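You operate a simulated robot arm through the tools that you are given. There is no shell and no other tool. Be economical: measure what you need, move in short steps, check, and stop when the job is done.

The job below is to be done with a simulated two-armed robot. You get a single attempt, and the scene is never put back.

JOB
On the top of the laid duvet, fold the plain cloth in half and then in half again.
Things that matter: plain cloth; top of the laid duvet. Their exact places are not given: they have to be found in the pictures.

The check looks at the end state, three seconds after you hand in, the way a careful person would. Anything else that was tipped, shoved, dropped, spilled or broken makes it a failure. Flat cloth is picked up by pressing the open fingertips on it (5 to 10 N) and closing them slowly along it; thin cloth reads only 2 to 8 mm in the jaws.

ROBOT AND FRAMES
Two 7-joint arms with two-finger parallel grippers on one trunk, on a base that drives. Base frame: it is fixed to the floor where the robot stands at the start and does not move with it; the origin is under the middle of the robot, x ahead of it, y to its left, z up; the surface under the hand at the start is at about z = 825. Lengths are in mm, angles in degrees, forces in N, time in s.
The left shoulder is at the start at [62, 197, 1054], the right one opposite. With the tool pointing down near the work surface each hand reaches from about 320 to 720 mm from the robot's upright axis, wherever it stands, measured 20 degrees to its own side. Places, roughly: top of the laid duvet [1100, 300, 800]. Payload 1.57 kg a hand.
The tool frame of a hand sits at the grasp point between the pads (the TCP): z along the fingers, y along the line on which they close. The tips reach 30 mm beyond it. The gripper opens to 110 mm. The fingers are 24 mm wide and 12 mm thick; the gripper's body (48 by 112 mm) begins 78 mm behind the TCP.
Orientation is that of the tool frame in the base frame, as [roll, pitch, yaw] about the fixed x, y, z axes, in that order (R = Rz(yaw) Ry(pitch) Rx(roll)). With the fingers straight down and closing along the base's y, the tool's x points along the base's -x, its y along +y and its z along -z.

CONTROLS
- The arms move only by the tool drive_tool. It takes "left_rows", "right_rows" or both (then of equal length, played together; a hand with none holds still); each is a list of rows, each a list of 7 numbers: the shift along the tool's x, y, z in mm, then the turn, a rotation vector about the tool's x, y, z in degrees, then the closure in counts, from 0 (fully open) to 255 (shut). In form: [[dx, dy, dz, wx, wy, wz, jaw], ...]. A call has 1 to 10 rows; each row shifts and turns the commanded pose from where the row before left it, along the tool's axes as they then stand. A row lasts 0.2 s, in which the tool goes at most 50 mm and 8.6 degrees; a call with a longer step from one row to the next is refused whole, and so is a gripper value outside its range. Where a pose cannot be reached the arm comes as near as it can. A force on the tool above 40 N (or 10 N above the force at the start of the call, whichever is more), or a blocked arm, ends the call early, and 0.2 s more pass. Each finger travels about 72 mm/s and halts on what it meets, pressing with about 43 N; the grip force reading is that of the motor and also rises with nothing between the fingers. The clock runs only during rows and for 0.2 s after the last one: add rows that do not move to give the fingers time. It gives the time, the measured TCP pose, the force on the tool (base axes), the opening and the grip force at its end, in the units of the frame above (readings bear some noise), with the torque about the TCP (base axes, N m) and any sound that the robot's microphone picked up.
- Cameras (640 x 400 px; columns grow to the right, rows downward): "scene" is now at [88.1, -18.7, 1642.5]; the picture's right is [-0.39, -0.92, 0.00], its down [-0.83, 0.35, -0.44] and it looks along [0.40, -0.17, -0.90] (base axes); focal length 288 px, centre (320, 200). "left" rides on the left gripper at [70, -16, -141] in its tool frame; the picture's right is [0.23, 0.97, 0.00], its down [-0.85, 0.20, -0.48] and it looks along [-0.47, 0.11, 0.88] (tool axes); focal length 222 px, centre (320, 200). "right" rides on the right gripper at [70, 16, -141] in its tool frame; the picture's right is [-0.23, 0.97, 0.00], its down [-0.85, -0.20, -0.48] and it looks along [-0.47, -0.11, 0.88] (tool axes); focal length 222 px, centre (320, 200).
- camera(camera): a new picture of that camera. The clock stands still meanwhile.
- raise_lower(by): slides the trunk up (or, below 0, down) by that many mm; the arms and the scene camera ride with it, the base frame stays. It gives what a move gives, with no picture.
- steer(legs): drives the robot by 1 to 6 legs, each [ahead, left, turn to the left] in mm, mm and degrees, along the robot's own axes; the way and the turn of a leg run together, so that a leg with both is an arc; at most 1500 mm and 180 degrees a leg. The arms and the cameras ride along, it lands a little off, and it stops where it bumps. It gives what a move gives.
- head_to(pan, tilt): turns the head with the scene camera to pan (to the left, within 86 degrees either way) and tilt (down, from -29 to 69), counted from straight ahead of the robot. It gives what a move gives.
- pixel_to_xyz(camera, pixels): for up to 12 pixels [column, row] of the newest picture of that camera ("zoom" is the newest enlarged one), the place [x, y, z] in the base frame of the surface seen there, good to about 2 mm, but the place of the scene camera against the robot may be out by one fixed shift of up to 25 mm in any direction. The clock stands still meanwhile.
- zoom(camera, box): a new picture of the part [left, top, right, bottom] of that camera's present view, enlarged. The clock stands still meanwhile.
- hand_in(): hands the job in; it is judged then, once.

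Keep the steps short. Do not move on a guess: measure, check each grasp and each placing, and mend mistakes. In all there are 80 turns and 78 pictures (those below and enlarged ones count). Leave the grippers open and the arms clear of the work at the hand-in unless told otherwise, and finish with a single line.

The tools are called after "Request:" as a command line: name --argument value ..., lists and objects as JSON in quotes. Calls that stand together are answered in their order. drive_tool: Moves the arms, as the interface text tells. Its arguments: {"type":"object","properties":{"left_rows":{"type":"array","items":{"type":"array","items":{"type":"number"}}},"right_rows":{"type":"array","items":{"type":"array","items":{"type":"number"}}}},"required":[]} The other tools are called the same way: raise_lower (by) slides the trunk up or down; steer (legs) drives the base; head_to (pan, tilt) turns the head that bears the scene camera; camera (camera) takes a picture; pixel_to_xyz (camera, pixels) gives the place of the surface under pixels of a picture; zoom (camera, box) takes an enlarged picture of a part of a camera's view; hand_in () hands the job in.

At the start:

```text
time: 0.0
left_eef_pos: [546.0, 206.1, 1040.0]
left_ee_rot: [180.0, -0.1, -180.0]
left_wrist_force: [-0.5, 0.6, -0.3]
left_wrist_torque: [-0.01, -0.02, -0.04]
left_finger_gap: 110.1
left_grasp_force: 0.0
right_eef_pos: [384.2, -234.2, 978.7]
right_ee_rot: [179.9, -0.1, 180.0]
right_wrist_force: [0.2, 0.5, -0.4]
right_wrist_torque: [0.0, 0.0, -0.04]
right_finger_gap: 109.7
right_grasp_force: 0.1
trunk travel left (down, up): [-650.0, 340.0]
robot x, y, heading: [2.1, 4.4, 0.1]
head pan, tilt: [-23.1, 63.9]
```

scene: 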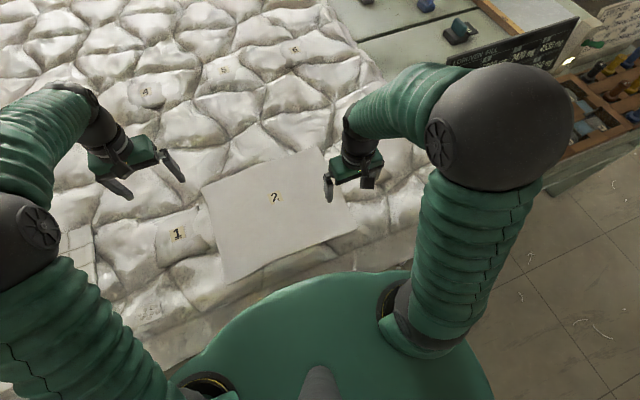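
right: 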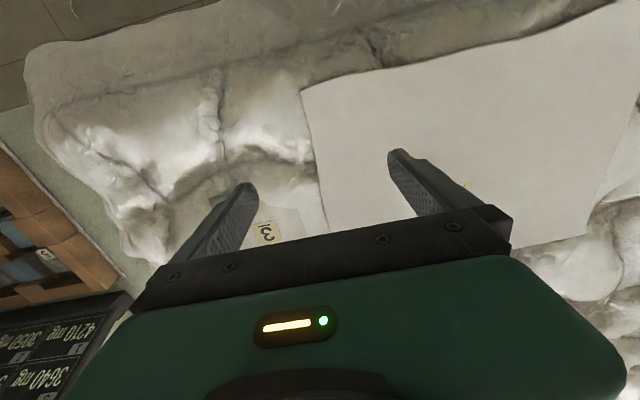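
left: 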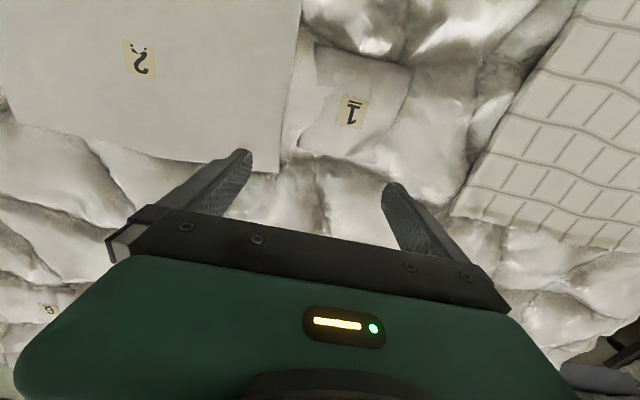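

I see a plain sheet labelled 2, a small label-1 piece, and a chequered cloth at the left. I'll take a closer look and measure.

Request:
zoom --camera "scene" --box '[120, 120, 380, 300]'

Request:
pixel_to_xyz --camera "scene" --pixels '[[203, 188], [318, 149], [355, 229], [227, 283], [275, 198], [178, 234], [148, 92], [224, 70], [294, 49], [180, 200], [370, 210], [250, 280]]'

Request:
head_to --pan 25 --tilt 45

Request:
camera --camera "scene"

```text
2.22 times, centred on (250, 210) of scene
```

zoom: 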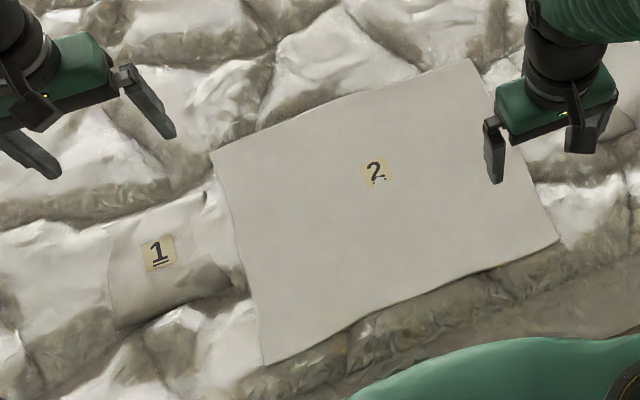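

```text
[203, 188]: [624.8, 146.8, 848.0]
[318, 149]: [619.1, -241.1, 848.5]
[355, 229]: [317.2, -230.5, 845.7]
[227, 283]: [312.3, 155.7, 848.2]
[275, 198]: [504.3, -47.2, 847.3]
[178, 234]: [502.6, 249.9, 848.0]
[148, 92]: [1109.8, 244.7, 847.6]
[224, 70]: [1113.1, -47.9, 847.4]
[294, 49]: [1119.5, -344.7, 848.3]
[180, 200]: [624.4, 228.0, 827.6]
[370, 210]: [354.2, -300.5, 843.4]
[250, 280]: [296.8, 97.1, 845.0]
```

```text
time: 1.2
left_eef_pos: [544.8, 205.2, 1041.2]
left_ee_rot: [179.9, 0.1, -179.9]
left_wrist_force: [0.0, -0.2, 0.6]
left_wrist_torque: [-0.04, 0.02, 0.0]
left_finger_gap: 109.9
left_grasp_force: 0.0
right_eef_pos: [383.9, -235.5, 978.5]
right_ee_rot: [179.9, 0.0, -179.9]
right_wrist_force: [0.2, 0.6, -0.1]
right_wrist_torque: [0.02, -0.01, -0.01]
right_finger_gap: 110.1
right_grasp_force: 0.0
trunk travel left (down, up): [-650.0, 340.0]
robot x, y, heading: [3.1, 1.6, 0.0]
head pan, tilt: [25.0, 45.0]
```

```text
73 pictures are left
```

scene: 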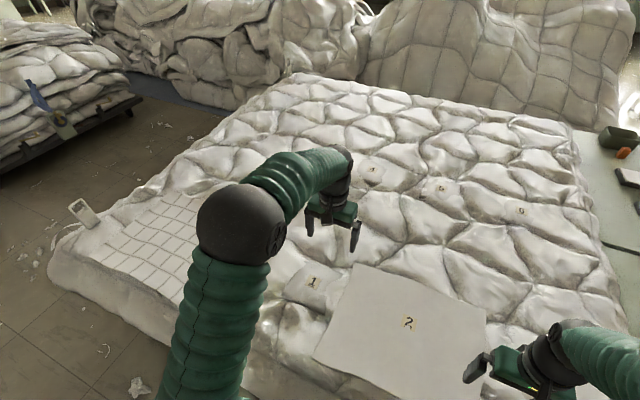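

The plain cloth (label 2) is about 390 x 305 mm. I'll check the corners with the wrist cameras, which have no fixed shift.

Request:
camera --camera "left"

Request:
camera --camera "right"

Request:
pixel_to_xyz --camera "left" --pixels '[[275, 170], [295, 20], [142, 58], [348, 110], [360, 80], [285, 100], [320, 190], [340, 190], [420, 130], [480, 160]]'

Request:
pixel_to_xyz --camera "right" --pixels '[[304, 92], [325, 225], [265, 232], [560, 38], [400, 80], [500, 150], [250, 120], [585, 230], [120, 200], [330, 60]]'

```text
72 pictures are left
```

left: 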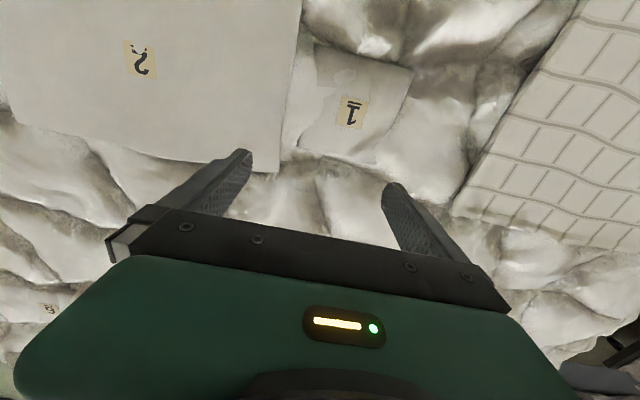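

```text
71 pictures are left
```

right: 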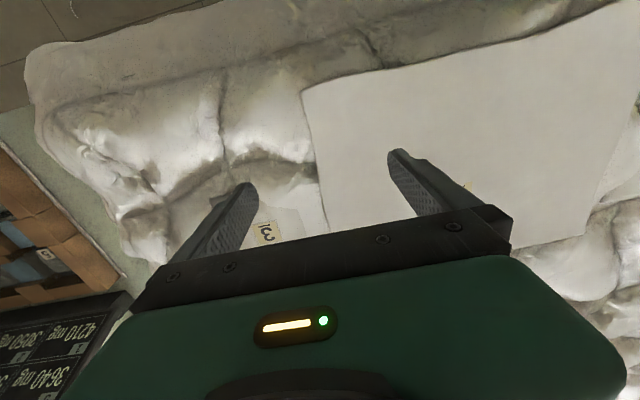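

```text
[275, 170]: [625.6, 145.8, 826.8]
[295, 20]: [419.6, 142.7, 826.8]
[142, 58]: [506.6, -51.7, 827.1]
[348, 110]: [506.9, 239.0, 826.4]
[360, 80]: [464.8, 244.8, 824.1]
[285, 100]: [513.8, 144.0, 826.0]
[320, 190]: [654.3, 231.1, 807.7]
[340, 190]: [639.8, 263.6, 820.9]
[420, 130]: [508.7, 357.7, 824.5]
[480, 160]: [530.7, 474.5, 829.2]
```

```text
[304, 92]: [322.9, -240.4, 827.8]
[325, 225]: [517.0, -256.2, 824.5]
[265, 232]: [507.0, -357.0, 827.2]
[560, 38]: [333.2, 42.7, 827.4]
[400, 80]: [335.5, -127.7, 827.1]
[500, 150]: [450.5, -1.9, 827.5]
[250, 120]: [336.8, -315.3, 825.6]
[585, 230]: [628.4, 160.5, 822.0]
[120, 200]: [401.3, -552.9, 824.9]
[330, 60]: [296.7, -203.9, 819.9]
```

Wrist cameras: cloth spans x 316..626, y −245..148, top z≈827. I'll drive back 40 mm for comfortable reach over both the near and far edges.

Request:
steer --legs '[[-40, 0, 0]]'

```text
time: 2.0
left_eef_pos: [511.1, 204.8, 1036.7]
left_ee_rot: [-179.9, -0.3, -179.9]
left_wrist_force: [0.1, 0.6, -0.1]
left_wrist_torque: [0.0, 0.0, 0.0]
left_finger_gap: 110.1
left_grasp_force: 0.2
right_eef_pos: [348.2, -234.7, 976.7]
right_ee_rot: [180.0, -0.3, 179.9]
right_wrist_force: [-0.2, 0.2, -0.1]
right_wrist_torque: [-0.02, 0.06, -0.01]
right_finger_gap: 110.1
right_grasp_force: 0.0
trunk travel left (down, up): [-650.0, 340.0]
robot x, y, heading: [-39.1, -1.3, 0.1]
head pan, tilt: [25.0, 45.0]
```

Moving both hands above the near corners, jaws half open (~50 mm).

Request:
drive_tool --left_rows '[[29.8, -15.3, 26, 0, 0, 0, 139], [29.8, -15.3, 26, 0, 0, 0, 139], [29.8, -15.3, 26, 0, 0, 0, 139], [29.8, -15.3, 26, 0, 0, 0, 139], [29.8, -15.3, 26, 0, 0, 0, 139], [29.8, -15.3, 26, 0, 0, 0, 139], [0, 0, 0, 0, 0, 0, 139]]' --right_rows '[[2.4, 5, 16, 0, 0, 0, 139], [2.4, 5, 16, 0, 0, 0, 139], [2.4, 5, 16, 0, 0, 0, 139], [2.4, 5, 16, 0, 0, 0, 139], [2.4, 5, 16, 0, 0, 0, 139], [2.4, 5, 16, 0, 0, 0, 139], [0, 0, 0, 0, 0, 0, 139]]'

Request:
head_to --pan -5 --tilt 60

Request:
camera --camera "scene"

Request:
camera --camera "left"

Request:
camera --camera "right"

```text
time: 3.6
left_eef_pos: [325.1, 113.3, 884.8]
left_ee_rot: [179.9, 0.1, 179.9]
left_wrist_force: [0.5, 1.0, -0.8]
left_wrist_torque: [-0.02, -0.03, -0.02]
left_finger_gap: 49.9
left_grasp_force: 0.0
right_eef_pos: [326.9, -205.3, 884.8]
right_ee_rot: [180.0, 0.1, 180.0]
right_wrist_force: [-0.5, 0.5, -0.4]
right_wrist_torque: [0.01, 0.02, 0.02]
right_finger_gap: 50.0
right_grasp_force: 0.0
trunk travel left (down, up): [-650.0, 340.0]
robot x, y, heading: [-39.3, -0.7, 0.0]
head pan, tilt: [25.0, 45.0]
```

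```text
time: 4.6
left_eef_pos: [324.9, 112.3, 884.8]
left_ee_rot: [180.0, 0.1, 180.0]
left_wrist_force: [-0.6, 1.5, -0.3]
left_wrist_torque: [0.03, 0.0, -0.03]
left_finger_gap: 50.3
left_grasp_force: 0.1
right_eef_pos: [328.3, -204.7, 882.5]
right_ee_rot: [180.0, 0.1, 180.0]
right_wrist_force: [-0.8, 0.0, 0.8]
right_wrist_torque: [0.0, -0.02, -0.02]
right_finger_gap: 50.1
right_grasp_force: 0.2
trunk travel left (down, up): [-650.0, 340.0]
robot x, y, heading: [-39.1, -1.0, -0.1]
head pan, tilt: [-5.0, 60.0]
```

```text
70 pictures are left
```

scene: 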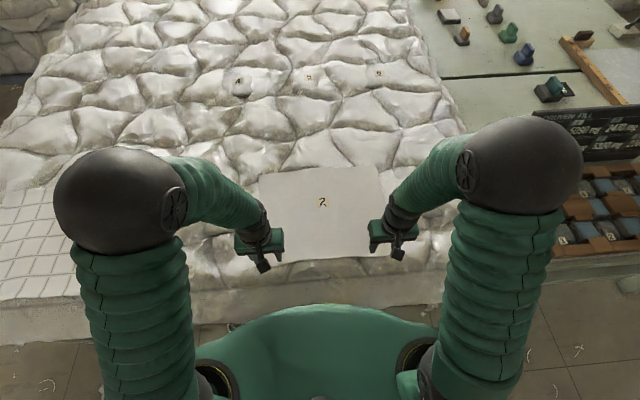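

```text
69 pictures are left
```

left: 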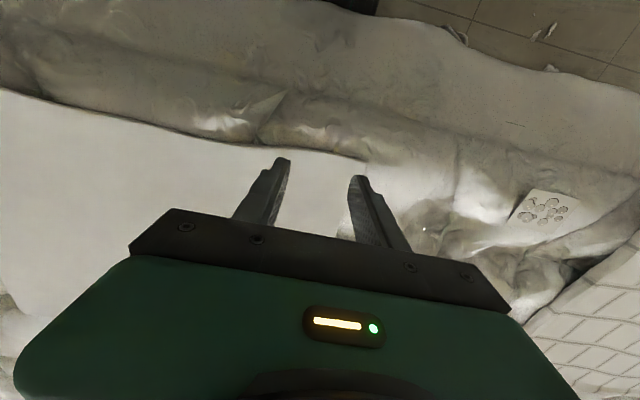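

```text
68 pictures are left
```

right: 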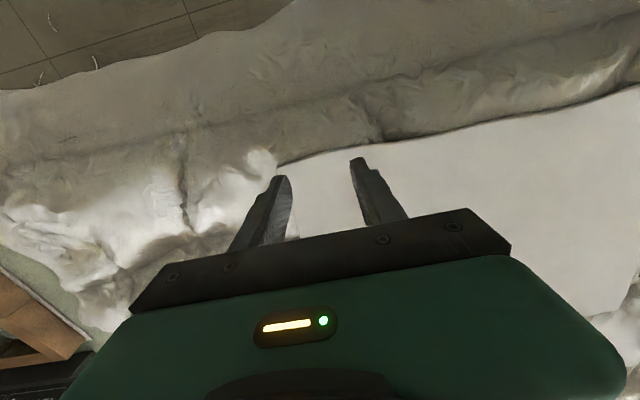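

Both hands sit over the near corners. I'll measure the corners more exactly.

Request:
pixel_to_xyz --camera "left" --pixels '[[364, 164], [300, 149], [250, 145], [320, 158], [310, 175]]'

Request:
pixel_to_xyz --camera "right" --pixels '[[282, 170], [320, 158], [345, 154], [400, 143], [330, 175]]'

```text
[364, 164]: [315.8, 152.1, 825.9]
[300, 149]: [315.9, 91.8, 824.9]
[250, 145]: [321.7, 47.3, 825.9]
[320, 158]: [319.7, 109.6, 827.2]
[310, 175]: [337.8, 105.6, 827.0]
```

```text
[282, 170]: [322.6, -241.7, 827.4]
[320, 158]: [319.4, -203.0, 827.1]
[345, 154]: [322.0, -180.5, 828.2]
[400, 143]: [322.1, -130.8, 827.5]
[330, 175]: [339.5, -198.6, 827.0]
```

Near edge at x≈316. Nudging to x≈330 and lowering until the tips press lightly.

Request:
drive_tool --left_rows '[[-4, 4, 14, 0, 0, 0, 139], [0, 0, 10, 0, 0, 0, 139], [0, 0, 4, 0, 0, 0, 139], [0, 0, 0, 0, 0, 0, 139]]' --right_rows '[[-3, 0, 13, 0, 0, 0, 139], [0, 0, 10, 0, 0, 0, 139], [0, 0, 4, 0, 0, 0, 139], [0, 0, 0, 0, 0, 0, 139]]'

```text
time: 5.6
left_eef_pos: [329.9, 117.3, 856.9]
left_ee_rot: [-180.0, 0.0, -180.0]
left_wrist_force: [0.7, 0.6, 0.3]
left_wrist_torque: [0.02, -0.01, 0.02]
left_finger_gap: 50.2
left_grasp_force: 0.1
right_eef_pos: [329.9, -206.8, 857.1]
right_ee_rot: [-179.9, 0.1, -180.0]
right_wrist_force: [1.1, -0.3, 2.7]
right_wrist_torque: [-0.07, -0.01, 0.06]
right_finger_gap: 49.9
right_grasp_force: 0.0
trunk travel left (down, up): [-650.0, 340.0]
robot x, y, heading: [-40.5, 0.5, -0.1]
head pan, tilt: [-5.0, 60.0]
```

Just touching (right 2.7 N). A few more mm.

Request:
drive_tool --left_rows '[[0, 0, 2, 0, 0, 0, 139], [0, 0, 1, 0, 0, 0, 139], [0, 0, 0, 0, 0, 0, 139]]' --right_rows '[[0, 0, 1.5, 0, 0, 0, 139], [0, 0, 0.5, 0, 0, 0, 139], [0, 0, 0, 0, 0, 0, 139]]'

```text
time: 6.4
left_eef_pos: [328.2, 117.4, 856.9]
left_ee_rot: [180.0, 0.3, -180.0]
left_wrist_force: [1.8, 3.2, 38.9]
left_wrist_torque: [0.21, 0.13, 0.02]
left_finger_gap: 50.0
left_grasp_force: 0.1
right_eef_pos: [329.8, -205.2, 855.7]
right_ee_rot: [180.0, 0.4, -179.9]
right_wrist_force: [5.9, 0.2, 14.3]
right_wrist_torque: [-0.16, -0.17, 0.07]
right_finger_gap: 50.1
right_grasp_force: 0.0
trunk travel left (down, up): [-650.0, 340.0]
robot x, y, heading: [-40.8, -1.2, 0.0]
head pan, tilt: [-5.0, 60.0]
```

The surface is stiff: left 39 N, right 14 N. Easing up to about 8 N.

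Request:
drive_tool --left_rows '[[0, 0, -1.6, 0, 0, 0, 139], [0, 0, 0, 0, 0, 0, 139]]' --right_rows '[[0, 0, -0.4, 0, 0, 0, 139], [0, 0, 0, 0, 0, 0, 139]]'

```text
time: 7.0
left_eef_pos: [327.7, 117.2, 856.9]
left_ee_rot: [-180.0, 0.3, 180.0]
left_wrist_force: [8.4, 0.8, 18.7]
left_wrist_torque: [0.08, -0.15, -0.04]
left_finger_gap: 49.9
left_grasp_force: 0.1
right_eef_pos: [329.9, -205.9, 857.3]
right_ee_rot: [-180.0, 0.1, 179.9]
right_wrist_force: [4.5, -5.9, 31.9]
right_wrist_torque: [-0.3, -0.03, 0.08]
right_finger_gap: 50.1
right_grasp_force: 0.1
trunk travel left (down, up): [-650.0, 340.0]
robot x, y, heading: [-35.9, -1.7, 0.2]
head pan, tilt: [-5.0, 60.0]
```

Right rose to 32 N; easing both a bit more.

Request:
drive_tool --left_rows '[[0, 0, -0.5, 0, 0, 0, 139], [0, 0, 0, 0, 0, 0, 139], [0, 0, 0, 0, 0, 0, 139]]' --right_rows '[[0, 0, -1, 0, 0, 0, 139], [0, 0, 0, 0, 0, 0, 139], [0, 0, 0, 0, 0, 0, 139]]'

```text
time: 7.8
left_eef_pos: [327.8, 115.5, 857.0]
left_ee_rot: [-179.9, 0.1, 180.0]
left_wrist_force: [5.8, 0.5, 13.1]
left_wrist_torque: [0.01, -0.16, 0.04]
left_finger_gap: 50.0
left_grasp_force: 0.1
right_eef_pos: [329.2, -205.2, 856.7]
right_ee_rot: [179.9, 0.1, -180.0]
right_wrist_force: [5.3, -5.0, 19.8]
right_wrist_torque: [-0.36, -0.14, 0.09]
right_finger_gap: 50.3
right_grasp_force: 0.3
trunk travel left (down, up): [-650.0, 340.0]
robot x, y, heading: [-40.6, -1.1, -0.1]
head pan, tilt: [-5.0, 60.0]
```

Request:
drive_tool --left_rows '[[0, 0, -0.3, 0, 0, 0, 139], [0, 0, 0, 0, 0, 0, 139]]' --right_rows '[[0, 0, -0.8, 0, 0, 0, 139], [0, 0, 0, 0, 0, 0, 139]]'

```text
time: 8.4
left_eef_pos: [329.0, 116.2, 855.7]
left_ee_rot: [-179.9, 0.1, 180.0]
left_wrist_force: [3.5, 0.0, 12.5]
left_wrist_torque: [-0.05, -0.08, 0.0]
left_finger_gap: 50.1
left_grasp_force: 0.1
right_eef_pos: [329.0, -204.7, 856.2]
right_ee_rot: [179.9, 0.0, -180.0]
right_wrist_force: [3.2, 0.4, 6.2]
right_wrist_torque: [-0.09, -0.08, 0.0]
right_finger_gap: 50.5
right_grasp_force: 0.3
trunk travel left (down, up): [-650.0, 340.0]
robot x, y, heading: [-40.3, -2.8, -0.1]
head pan, tilt: [-5.0, 60.0]
```

Left 12 N, right 6 N. Closing slowly along the cloth.

Request:
drive_tool --left_rows '[[0, 0, -0.2, 0, 0, 0, 151], [0, 0, 0, 0, 0, 0, 163], [0, 0, 0, 0, 0, 0, 175], [0, 0, 0, 0, 0, 0, 187], [0, 0, 0, 0, 0, 0, 199], [0, 0, 0, 0, 0, 0, 211], [0, 0, 0, 0, 0, 0, 223], [0, 0, 0, 0, 0, 0, 235], [0, 0, 0, 0, 0, 0, 247], [0, 0, 0, 0, 0, 0, 255]]' --right_rows '[[0, 0, 0, 0, 0, 0, 151], [0, 0, 0, 0, 0, 0, 163], [0, 0, 0, 0, 0, 0, 175], [0, 0, 0, 0, 0, 0, 187], [0, 0, 0, 0, 0, 0, 199], [0, 0, 0, 0, 0, 0, 211], [0, 0, 0, 0, 0, 0, 223], [0, 0, 0, 0, 0, 0, 235], [0, 0, 0, 0, 0, 0, 247], [0, 0, 0, 0, 0, 0, 255]]'

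Request:
camera --camera "left"

Request:
camera --camera "right"

```text
time: 10.6
left_eef_pos: [328.8, 117.2, 855.9]
left_ee_rot: [179.9, 0.1, -179.9]
left_wrist_force: [-0.2, -0.6, 3.3]
left_wrist_torque: [-0.04, -0.01, 0.0]
left_finger_gap: 2.6
left_grasp_force: 23.7
right_eef_pos: [330.5, -204.7, 856.3]
right_ee_rot: [-180.0, 0.1, 180.0]
right_wrist_force: [-0.3, 0.1, 0.4]
right_wrist_torque: [0.0, -0.03, 0.01]
right_finger_gap: 0.0
right_grasp_force: 21.0
trunk travel left (down, up): [-650.0, 340.0]
robot x, y, heading: [-39.8, 1.2, -0.2]
head pan, tilt: [-5.0, 60.0]
```

```text
67 pictures are left
```

left: 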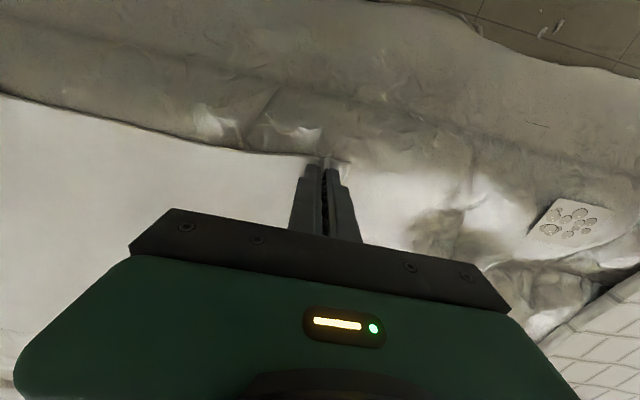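

```text
66 pictures are left
```

right: 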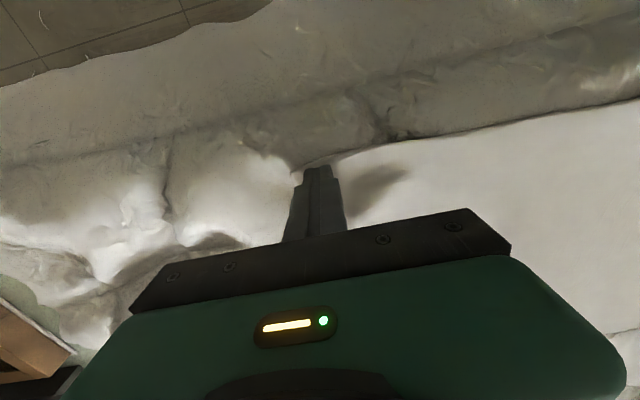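

Left holds cloth (2.6 mm); right slipped (0.0). Lifting the right hand, reopening, and measuring the corner again.

Request:
drive_tool --right_rows '[[0, 0, -10, 0, 0, 0, 255], [0, 0, -15, 0, 0, 0, 200], [0, 0, 0, 0, 0, 0, 139], [0, 0, 0, 0, 0, 0, 139], [0, 0, 0, 0, 0, 0, 139]]'

Request:
camera --camera "right"

Request:
pixel_to_xyz --camera "right" --pixels '[[290, 172], [300, 175], [320, 160], [340, 156], [370, 150]]'

```text
time: 11.8
left_eef_pos: [329.1, 116.7, 857.2]
left_ee_rot: [-179.9, 0.1, 179.9]
left_wrist_force: [0.6, -0.3, 3.0]
left_wrist_torque: [-0.03, -0.01, 0.03]
left_finger_gap: 2.6
left_grasp_force: 23.2
right_eef_pos: [330.0, -205.6, 882.3]
right_ee_rot: [-179.9, 0.1, 180.0]
right_wrist_force: [-0.1, 0.1, 0.0]
right_wrist_torque: [0.0, 0.02, -0.03]
right_finger_gap: 50.1
right_grasp_force: 0.0
trunk travel left (down, up): [-650.0, 340.0]
robot x, y, heading: [-39.4, 2.6, 0.2]
head pan, tilt: [-5.0, 60.0]
```

```text
65 pictures are left
```

right: 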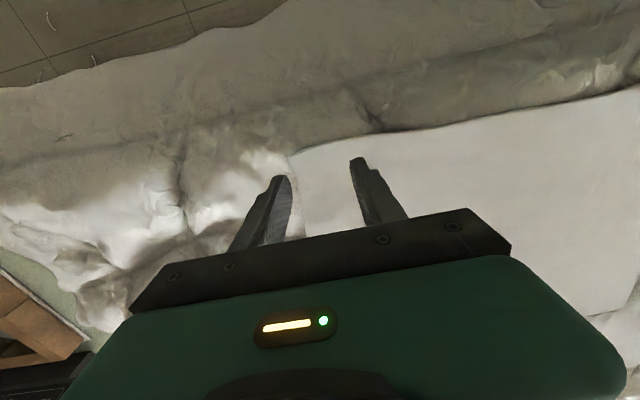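

```text
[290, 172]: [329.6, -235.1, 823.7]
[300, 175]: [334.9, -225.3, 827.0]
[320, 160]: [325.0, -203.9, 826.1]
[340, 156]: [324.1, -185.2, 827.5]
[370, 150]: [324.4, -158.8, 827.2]
```

Corner now at about (322, −234). Shift right hand to (336, −197) and press again.

Request:
drive_tool --right_rows '[[-6, 8, 14, 0, 0, 0, 139], [0, 0, 8, 0, 0, 0, 139], [0, 0, 3, 0, 0, 0, 139], [0, 0, 0.5, 0, 0, 0, 139], [0, 0, 0, 0, 0, 0, 139]]'

```text
time: 13.0
left_eef_pos: [328.3, 117.8, 857.6]
left_ee_rot: [179.9, 0.2, 180.0]
left_wrist_force: [-1.1, -0.9, 1.3]
left_wrist_torque: [-0.01, 0.04, 0.01]
left_finger_gap: 2.4
left_grasp_force: 23.9
right_eef_pos: [336.8, -196.8, 856.8]
right_ee_rot: [-180.0, 0.1, -180.0]
right_wrist_force: [0.8, -0.8, 2.4]
right_wrist_torque: [-0.09, 0.03, 0.01]
right_finger_gap: 50.5
right_grasp_force: 0.0
trunk travel left (down, up): [-650.0, 340.0]
robot x, y, heading: [-41.5, 0.8, -0.0]
head pan, tilt: [-5.0, 60.0]
```

Request:
drive_tool --right_rows '[[0, 0, 0.7, 0, 0, 0, 139], [0, 0, 0, 0, 0, 0, 139], [0, 0, 0, 0, 0, 0, 139], [0, 0, 0, 0, 0, 0, 139]]'

```text
time: 14.0
left_eef_pos: [328.8, 117.0, 856.8]
left_ee_rot: [-179.9, 0.1, 180.0]
left_wrist_force: [0.7, -0.4, 0.6]
left_wrist_torque: [-0.02, 0.01, -0.03]
left_finger_gap: 2.3
left_grasp_force: 24.3
right_eef_pos: [336.6, -196.7, 856.3]
right_ee_rot: [-180.0, 0.2, 179.9]
right_wrist_force: [1.9, -1.0, 16.1]
right_wrist_torque: [-0.22, 0.04, 0.06]
right_finger_gap: 50.1
right_grasp_force: 0.1
trunk travel left (down, up): [-650.0, 340.0]
robot x, y, heading: [-40.8, -0.1, 0.2]
head pan, tilt: [-5.0, 60.0]
```

16 N, and it falls off during closing; ease 0.2 mm and close slowly.

Request:
drive_tool --right_rows '[[0, 0, -0.2, 0, 0, 0, 151], [0, 0, 0, 0, 0, 0, 163], [0, 0, 0, 0, 0, 0, 175], [0, 0, 0, 0, 0, 0, 187], [0, 0, 0, 0, 0, 0, 199], [0, 0, 0, 0, 0, 0, 211], [0, 0, 0, 0, 0, 0, 223], [0, 0, 0, 0, 0, 0, 235], [0, 0, 0, 0, 0, 0, 247], [0, 0, 0, 0, 0, 0, 255]]'

Request:
camera --camera "right"

```text
time: 16.2
left_eef_pos: [329.3, 115.8, 857.4]
left_ee_rot: [180.0, 0.2, 180.0]
left_wrist_force: [0.2, -0.5, 0.4]
left_wrist_torque: [-0.03, -0.04, 0.0]
left_finger_gap: 2.6
left_grasp_force: 23.6
right_eef_pos: [334.8, -197.4, 857.1]
right_ee_rot: [179.9, 0.0, 180.0]
right_wrist_force: [-0.7, -1.0, 12.7]
right_wrist_torque: [-0.06, 0.06, 0.0]
right_finger_gap: 2.4
right_grasp_force: 23.7
trunk travel left (down, up): [-650.0, 340.0]
robot x, y, heading: [-41.6, 3.4, 0.2]
head pan, tilt: [-5.0, 60.0]
```

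```text
64 pictures are left
```

right: 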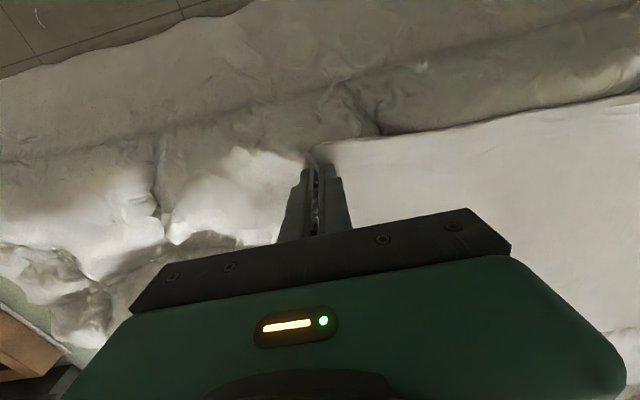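

Both hands hold about 2.5 mm. Lifting a short way to check.

Request:
drive_tool --left_rows '[[0, 0, -15, 0, 0, 0, 255], [0, 0, -15, 0, 0, 0, 255], [-5, 0, -15, 0, 0, 0, 255], [-10, 0, -15, 0, 0, 0, 255], [0, 0, 0, 0, 0, 0, 255]]' --right_rows '[[0, 0, -15, 0, 0, 0, 255], [0, 0, -15, 0, 0, 0, 255], [-5, 0, -15, 0, 0, 0, 255], [-10, 0, -15, 0, 0, 0, 255], [0, 0, 0, 0, 0, 0, 255]]'

Request:
zoom --camera "scene" --box '[180, 120, 480, 310]'

Request:
camera --camera "left"

```text
time: 17.4
left_eef_pos: [344.6, 116.2, 916.6]
left_ee_rot: [179.9, 0.1, 180.0]
left_wrist_force: [-0.3, -0.9, -0.1]
left_wrist_torque: [-0.01, 0.0, 0.0]
left_finger_gap: 2.5
left_grasp_force: 23.8
right_eef_pos: [351.3, -198.0, 916.2]
right_ee_rot: [-179.9, 0.2, -180.0]
right_wrist_force: [-0.2, 0.4, -0.3]
right_wrist_torque: [0.0, -0.04, 0.06]
right_finger_gap: 2.3
right_grasp_force: 24.3
trunk travel left (down, up): [-650.0, 340.0]
robot x, y, heading: [-38.5, -1.3, -0.1]
head pan, tilt: [-5.0, 60.0]
```

```text
2.11 times, centred on (330, 215) of scene
```

zoom: 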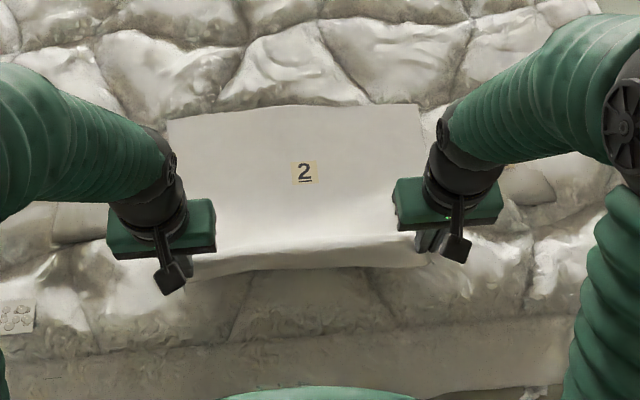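

```text
62 pictures are left
```

left: 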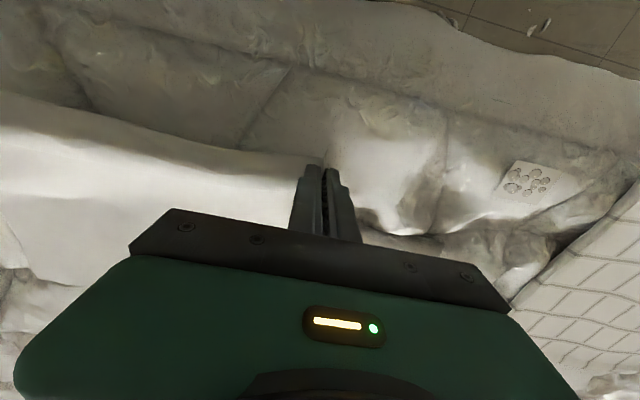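

Both corners are held and the edge is lifted evenly. Carrying over in an arc to the far side, with a slight outward spread.

Request:
drive_tool --left_rows '[[-20, 1, -25, 0, 0, 0, 255], [-25, 1, -20, 0, 0, 0, 255], [-25, 1, -12, 0, 0, 0, 255], [-25, 1, -8, 0, 0, 0, 255], [-25, 1, -3, 0, 0, 0, 255], [-25, 1, 1, 0, 0, 0, 255], [-25, 1, 5, 0, 0, 0, 255], [-25, 1, 10, 0, 0, 0, 255], [-20, 0, 13, 0, 0, 0, 255], [-15, 0, 12, 0, 0, 0, 255]]' --right_rows '[[-19, -1, -25, 0, 0, 0, 255], [-24, -1, -20, 0, 0, 0, 255], [-24, -1, -12, 0, 0, 0, 255], [-24, -1, -8, 0, 0, 0, 255], [-24, -1, -3, 0, 0, 0, 255], [-24, -1, 1, 0, 0, 0, 255], [-24, -1, 5, 0, 0, 0, 255], [-24, -1, 10, 0, 0, 0, 255], [-19, 0, 13, 0, 0, 0, 255], [-15, 0, 12, 0, 0, 0, 255]]'

Request:
zoom --camera "scene" --box '[180, 100, 480, 290]'

Request:
camera --camera "left"

Request:
camera --camera "right"

```text
time: 19.6
left_eef_pos: [577.8, 122.2, 944.0]
left_ee_rot: [-179.8, 0.0, 179.9]
left_wrist_force: [-1.5, -19.8, 0.0]
left_wrist_torque: [-0.59, 0.05, -0.17]
left_finger_gap: 2.3
left_grasp_force: 23.7
right_eef_pos: [573.3, -203.7, 942.9]
right_ee_rot: [179.9, -0.1, -179.9]
right_wrist_force: [1.0, 19.0, 0.0]
right_wrist_torque: [0.57, 0.0, 0.0]
right_finger_gap: 2.3
right_grasp_force: 24.7
trunk travel left (down, up): [-650.0, 340.0]
robot x, y, heading: [-38.9, 1.0, -0.2]
head pan, tilt: [-5.0, 60.0]
```

```text
2.11 times, centred on (330, 195) of scene
```

zoom: 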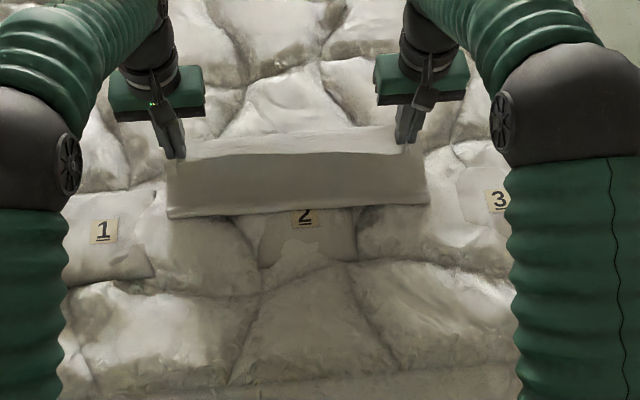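

```text
60 pictures are left
```

left: 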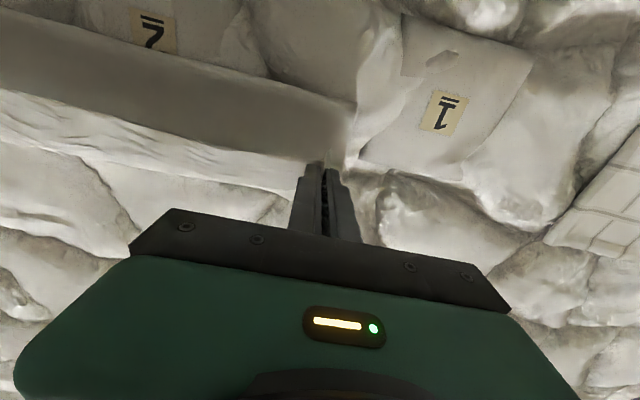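

```text
59 pictures are left
```

right: 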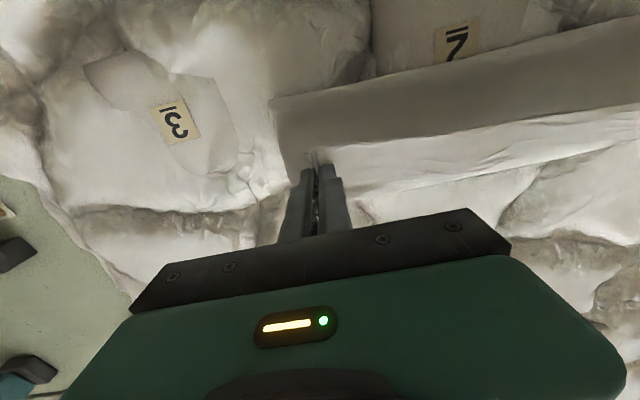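

The y tension is 20 N (taut); I'll give back 3 mm each side. Then measure where the front crease and the far edge lie.

Request:
drive_tool --left_rows '[[0, -2, 0, 0, 0, 0, 255], [0, -1, 0, 0, 0, 0, 255]]' --right_rows '[[0, 2, 0, 0, 0, 0, 255], [0, 1, 0, 0, 0, 0, 255]]'

Request:
camera --camera "left"

Request:
pixel_to_xyz --camera "left" --pixels '[[345, 108], [200, 72], [152, 35], [440, 115], [250, 185], [150, 165], [150, 130], [100, 75], [260, 120], [60, 145]]'

Request:
camera --camera "right"

Request:
pixel_to_xyz --camera "right" --pixels '[[275, 105], [400, 75], [500, 50], [400, 185], [500, 165], [600, 145], [460, 110]]'

```text
time: 20.2
left_eef_pos: [574.5, 121.4, 943.9]
left_ee_rot: [-180.0, 0.2, -179.9]
left_wrist_force: [-0.2, -13.4, -0.2]
left_wrist_torque: [-0.41, 0.03, -0.13]
left_finger_gap: 2.2
left_grasp_force: 24.2
right_eef_pos: [572.5, -203.2, 943.3]
right_ee_rot: [180.0, 0.1, -179.9]
right_wrist_force: [1.0, 14.8, 0.1]
right_wrist_torque: [0.45, -0.04, 0.0]
right_finger_gap: 2.9
right_grasp_force: 24.1
trunk travel left (down, up): [-650.0, 340.0]
robot x, y, heading: [-41.9, -1.2, 0.1]
head pan, tilt: [-5.0, 60.0]
```

```text
58 pictures are left
```

left: 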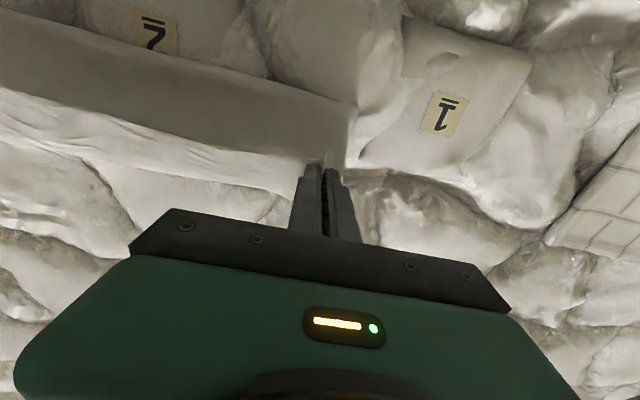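

```text
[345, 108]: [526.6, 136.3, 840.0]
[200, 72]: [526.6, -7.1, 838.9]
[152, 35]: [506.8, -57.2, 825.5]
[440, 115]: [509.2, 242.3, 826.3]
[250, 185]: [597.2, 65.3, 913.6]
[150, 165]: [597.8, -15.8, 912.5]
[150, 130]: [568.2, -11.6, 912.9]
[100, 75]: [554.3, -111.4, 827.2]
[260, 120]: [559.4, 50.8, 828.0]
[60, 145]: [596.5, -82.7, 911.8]
```

```text
57 pictures are left
```

right: 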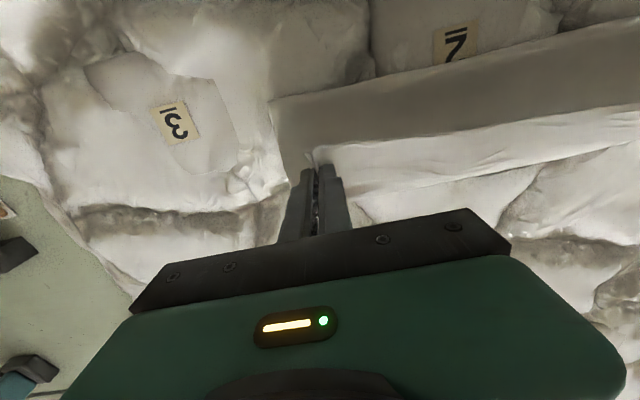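

```text
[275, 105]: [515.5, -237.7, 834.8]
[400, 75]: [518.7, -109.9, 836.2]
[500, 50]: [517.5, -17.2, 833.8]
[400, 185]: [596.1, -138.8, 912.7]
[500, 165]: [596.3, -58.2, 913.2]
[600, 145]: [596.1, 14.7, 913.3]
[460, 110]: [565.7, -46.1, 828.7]
```

I need to understand the shape; measuring the profile with the scene camera.

Request:
zoom --camera "scene" --box '[240, 130, 400, 230]'

Request:
pixel_to_xyz --camera "zoom" --pixels '[[320, 100], [320, 120], [320, 140], [320, 160], [320, 180], [320, 200], [320, 220], [320, 240], [320, 260], [320, 280], [320, 80], [320, 60]]'

```text
4.00 times, centred on (320, 180) of scene
```

zoom: 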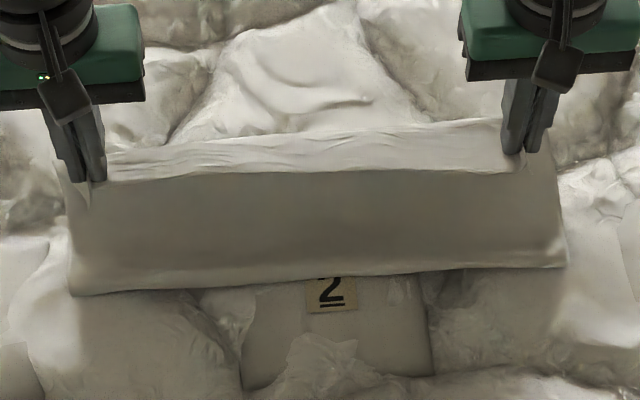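

```text
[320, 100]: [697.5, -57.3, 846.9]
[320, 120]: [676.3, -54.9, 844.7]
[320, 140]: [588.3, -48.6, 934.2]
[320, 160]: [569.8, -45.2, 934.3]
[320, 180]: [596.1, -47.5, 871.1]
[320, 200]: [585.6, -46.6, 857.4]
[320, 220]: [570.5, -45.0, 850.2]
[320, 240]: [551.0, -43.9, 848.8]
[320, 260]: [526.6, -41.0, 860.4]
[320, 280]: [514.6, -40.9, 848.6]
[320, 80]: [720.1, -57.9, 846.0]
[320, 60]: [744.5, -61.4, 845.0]
```

The upper layer hangs straight down and its roll has crept forward (crease at x≈520 rather than 471). I'll back the hands up to unroll it, then come forward again on a lower 45° path so the crease stays at 471.

Request:
drive_tool --left_rows '[[20, -1, -14, 0, 0, 0, 255], [25, -1, -12, 0, 0, 0, 255], [25, 0, -10, 0, 0, 0, 255], [25, 0, -5, 0, 0, 0, 255], [25, 0, 0, 0, 0, 0, 255], [25, 0, 5, 0, 0, 0, 255], [25, 0, 8, 0, 0, 0, 255], [5, 0, 2, 0, 0, 0, 255], [0, 0, 0, 0, 0, 0, 255]]' --right_rows '[[20, 1, -14, 0, 0, 0, 255], [25, 1, -12, 0, 0, 0, 255], [25, 0, -10, 0, 0, 0, 255], [25, 0, -5, 0, 0, 0, 255], [25, 0, 0, 0, 0, 0, 255], [25, 0, 5, 0, 0, 0, 255], [25, 0, 8, 0, 0, 0, 255], [5, 0, 2, 0, 0, 0, 255], [0, 0, 0, 0, 0, 0, 255]]'

Request:
zoom --camera "scene" --box '[200, 110, 440, 260]'

Request:
pixel_to_xyz --camera "zoom" --pixels '[[320, 100], [320, 120], [320, 130], [320, 140], [320, 150], [320, 160], [320, 180], [320, 200], [320, 220], [320, 240], [320, 260], [320, 280]]'

```text
time: 22.2
left_eef_pos: [398.3, 120.4, 969.6]
left_ee_rot: [-179.9, 0.0, -180.0]
left_wrist_force: [0.1, -7.1, -0.1]
left_wrist_torque: [-0.21, 0.03, -0.06]
left_finger_gap: 2.4
left_grasp_force: 23.5
right_eef_pos: [397.1, -200.5, 969.8]
right_ee_rot: [-180.0, 0.1, -180.0]
right_wrist_force: [0.6, 6.3, -0.3]
right_wrist_torque: [0.27, 0.0, 0.03]
right_finger_gap: 2.8
right_grasp_force: 23.9
trunk travel left (down, up): [-650.0, 340.0]
robot x, y, heading: [-39.5, 0.5, 0.1]
head pan, tilt: [-5.0, 60.0]
```

```text
2.67 times, centred on (320, 185) of scene
```

zoom: 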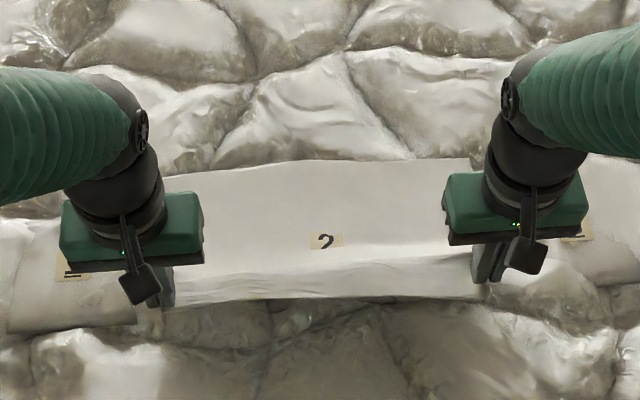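

```text
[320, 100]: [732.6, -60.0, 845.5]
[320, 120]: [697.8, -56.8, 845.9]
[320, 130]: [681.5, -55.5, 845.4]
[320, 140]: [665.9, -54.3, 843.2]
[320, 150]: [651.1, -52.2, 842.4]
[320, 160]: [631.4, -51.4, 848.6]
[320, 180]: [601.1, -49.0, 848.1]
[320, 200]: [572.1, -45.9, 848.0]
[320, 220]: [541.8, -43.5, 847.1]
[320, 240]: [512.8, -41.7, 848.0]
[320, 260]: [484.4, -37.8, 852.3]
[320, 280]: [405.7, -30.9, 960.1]
```

Unrolled: bottom lies flat, far edge ~630. Forward again on the lower path, slightly slower.

Request:
drive_tool --left_rows '[[-20, 0, -9, 0, 0, 0, 255], [-22, 0, -8, 0, 0, 0, 255], [-20, 0, -3, 0, 0, 0, 255], [-20, 0, 5, 0, 0, 0, 255], [-20, 0, 14, 0, 0, 0, 255], [-20, 0, 18, 0, 0, 0, 255], [-20, 0, 20, 0, 0, 0, 255], [-18, 0, 18, 0, 0, 0, 255], [-16, 0, 16, 0, 0, 0, 255], [-14, 0, 14, 0, 0, 0, 255]]' --right_rows '[[-20, 0, -9, 0, 0, 0, 255], [-22, 0, -8, 0, 0, 0, 255], [-20, 0, -3, 0, 0, 0, 255], [-20, 0, 5, 0, 0, 0, 255], [-20, 0, 14, 0, 0, 0, 255], [-20, 0, 18, 0, 0, 0, 255], [-20, 0, 20, 0, 0, 0, 255], [-18, 0, 18, 0, 0, 0, 255], [-16, 0, 16, 0, 0, 0, 255], [-14, 0, 14, 0, 0, 0, 255]]'

Request:
zoom --camera "scene" --box '[240, 130, 400, 230]'

Request:
pixel_to_xyz --camera "zoom" --pixels '[[320, 100], [320, 120], [320, 140], [320, 160], [320, 180], [320, 200], [320, 220], [320, 240], [320, 260], [320, 280], [320, 300], [320, 320]]'

```text
time: 24.4
left_eef_pos: [590.5, 119.7, 883.7]
left_ee_rot: [180.0, -0.1, -180.0]
left_wrist_force: [-0.1, -4.7, -0.4]
left_wrist_torque: [-0.14, 0.03, -0.06]
left_finger_gap: 2.1
left_grasp_force: 23.8
right_eef_pos: [587.8, -199.8, 882.7]
right_ee_rot: [-180.0, -0.1, -180.0]
right_wrist_force: [0.2, 5.4, 0.4]
right_wrist_torque: [0.18, 0.01, 0.0]
right_finger_gap: 2.3
right_grasp_force: 23.5
trunk travel left (down, up): [-650.0, 340.0]
robot x, y, heading: [-41.5, 0.6, 0.2]
head pan, tilt: [-5.0, 60.0]
```

```text
4.00 times, centred on (320, 180) of scene
```

zoom: 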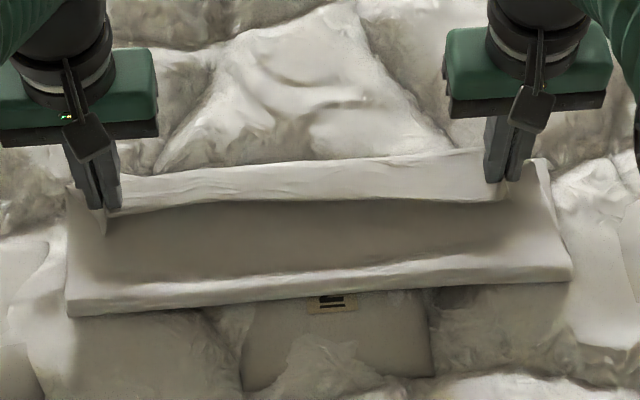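

```text
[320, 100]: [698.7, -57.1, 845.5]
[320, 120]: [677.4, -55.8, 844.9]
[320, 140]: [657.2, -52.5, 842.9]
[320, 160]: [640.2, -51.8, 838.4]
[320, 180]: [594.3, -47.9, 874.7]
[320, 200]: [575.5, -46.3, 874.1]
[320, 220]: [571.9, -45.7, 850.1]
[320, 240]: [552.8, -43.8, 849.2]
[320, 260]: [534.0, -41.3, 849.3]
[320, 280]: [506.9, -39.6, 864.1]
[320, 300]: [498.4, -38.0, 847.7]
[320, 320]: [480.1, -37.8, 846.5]
```

The crease still crept ahead (x≈500, wanted ~475). One more retreat and a noticeably lower path.

Request:
drive_tool --left_rows '[[20, 0, -20, 0, 0, 0, 255], [20, 0, -20, 0, 0, 0, 255], [25, 0, -20, 0, 0, 0, 255], [25, 0, -15, 0, 0, 0, 255], [25, 0, -8, 0, 0, 0, 255], [25, 0, 0, 0, 0, 0, 255], [25, 0, 2, 0, 0, 0, 255], [25, 0, 4, 0, 0, 0, 255], [15, 0, 14, 0, 0, 0, 255], [0, 0, 10, 0, 0, 0, 255]]' --right_rows '[[20, 0, -20, 0, 0, 0, 255], [20, 0, -20, 0, 0, 0, 255], [25, 0, -20, 0, 0, 0, 255], [25, 0, -15, 0, 0, 0, 255], [25, 0, -8, 0, 0, 0, 255], [25, 0, 0, 0, 0, 0, 255], [25, 0, 2, 0, 0, 0, 255], [25, 0, 4, 0, 0, 0, 255], [13, 0, 14, 0, 0, 0, 255], [0, 0, 10, 0, 0, 0, 255]]'

Request:
zoom --camera "scene" --box '[200, 110, 440, 260]'

Request:
pixel_to_xyz --camera "zoom" --pixels '[[320, 156], [320, 162], [320, 200], [320, 240], [320, 250], [320, 260], [320, 270], [320, 280], [230, 164], [230, 170], [430, 152], [430, 160]]'

```text
time: 26.6
left_eef_pos: [384.2, 120.5, 936.3]
left_ee_rot: [-179.9, 0.0, -180.0]
left_wrist_force: [-0.5, -6.8, -0.4]
left_wrist_torque: [-0.21, 0.03, -0.08]
left_finger_gap: 2.7
left_grasp_force: 24.2
right_eef_pos: [385.9, -199.4, 937.4]
right_ee_rot: [180.0, 0.0, -180.0]
right_wrist_force: [0.3, 7.3, 0.2]
right_wrist_torque: [0.23, -0.01, 0.04]
right_finger_gap: 2.4
right_grasp_force: 24.2
trunk travel left (down, up): [-650.0, 340.0]
robot x, y, heading: [-41.4, 2.2, 0.2]
head pan, tilt: [-5.0, 60.0]
```

```text
2.67 times, centred on (320, 185) of scene
```

zoom: 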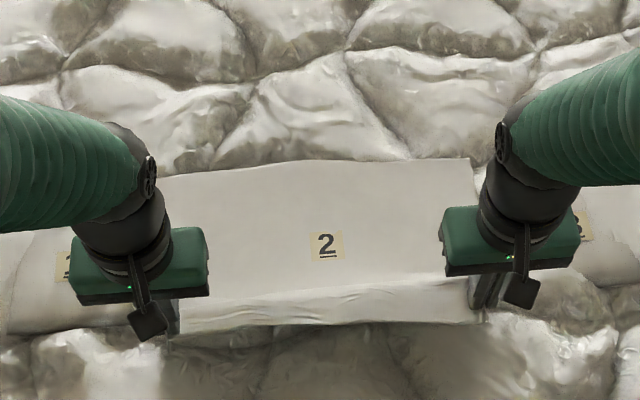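

```text
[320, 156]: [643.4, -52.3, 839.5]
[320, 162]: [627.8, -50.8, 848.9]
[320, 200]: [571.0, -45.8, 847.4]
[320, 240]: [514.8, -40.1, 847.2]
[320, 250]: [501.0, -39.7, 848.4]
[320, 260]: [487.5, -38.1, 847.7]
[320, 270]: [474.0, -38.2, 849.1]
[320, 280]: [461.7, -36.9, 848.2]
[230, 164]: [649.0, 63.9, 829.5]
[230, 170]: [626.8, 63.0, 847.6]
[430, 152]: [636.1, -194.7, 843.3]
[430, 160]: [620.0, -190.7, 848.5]
```

Forward on the lower path (peak about 100 mm).

Request:
drive_tool --left_rows '[[-20, 0, -8, 0, 0, 0, 255], [-22, -1, -6, 0, 0, 0, 255], [-22, 0, -4, 0, 0, 0, 255], [-22, 0, 2, 0, 0, 0, 255], [-22, 0, 8, 0, 0, 0, 255], [-22, 0, 14, 0, 0, 0, 255], [-22, 0, 17, 0, 0, 0, 255], [-20, 0, 16, 0, 0, 0, 255], [-18, 0, 14, 0, 0, 0, 255], [-15, 0, 11, 0, 0, 0, 255]]' --right_rows '[[-20, 0, -8, 0, 0, 0, 255], [-22, 1, -6, 0, 0, 0, 255], [-22, 0, -4, 0, 0, 0, 255], [-22, 0, 2, 0, 0, 0, 255], [-22, 0, 8, 0, 0, 0, 255], [-22, 0, 14, 0, 0, 0, 255], [-22, 0, 17, 0, 0, 0, 255], [-20, 0, 16, 0, 0, 0, 255], [-18, 0, 14, 0, 0, 0, 255], [-15, 0, 11, 0, 0, 0, 255]]'

Request:
zoom --camera "scene" --box '[240, 130, 400, 230]'

Request:
pixel_to_xyz --camera "zoom" --pixels '[[320, 140], [320, 150], [320, 160], [320, 180], [320, 200], [320, 220], [320, 240], [320, 260], [320, 280], [320, 300], [320, 320], [320, 340]]'

```text
time: 28.8
left_eef_pos: [590.6, 118.3, 872.7]
left_ee_rot: [180.0, 0.0, 179.9]
left_wrist_force: [0.3, -3.8, -0.1]
left_wrist_torque: [-0.09, -0.01, -0.05]
left_finger_gap: 2.6
left_grasp_force: 24.0
right_eef_pos: [591.2, -199.9, 871.8]
right_ee_rot: [-180.0, 0.0, -179.9]
right_wrist_force: [0.8, 3.3, -0.3]
right_wrist_torque: [0.15, 0.01, 0.0]
right_finger_gap: 2.5
right_grasp_force: 23.7
trunk travel left (down, up): [-650.0, 340.0]
robot x, y, heading: [-40.6, -4.2, 0.0]
head pan, tilt: [-5.0, 60.0]
```

```text
4.00 times, centred on (320, 180) of scene
```

zoom: 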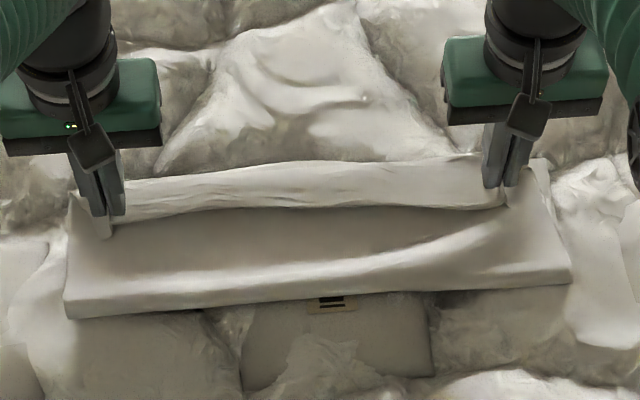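

```text
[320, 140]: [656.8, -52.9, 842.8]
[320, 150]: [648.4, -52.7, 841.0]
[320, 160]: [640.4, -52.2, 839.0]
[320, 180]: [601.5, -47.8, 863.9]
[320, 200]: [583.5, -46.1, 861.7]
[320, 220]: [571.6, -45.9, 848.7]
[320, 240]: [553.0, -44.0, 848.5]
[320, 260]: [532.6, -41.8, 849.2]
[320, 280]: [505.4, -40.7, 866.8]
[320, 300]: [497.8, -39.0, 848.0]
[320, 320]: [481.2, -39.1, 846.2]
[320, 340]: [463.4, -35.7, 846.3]
```

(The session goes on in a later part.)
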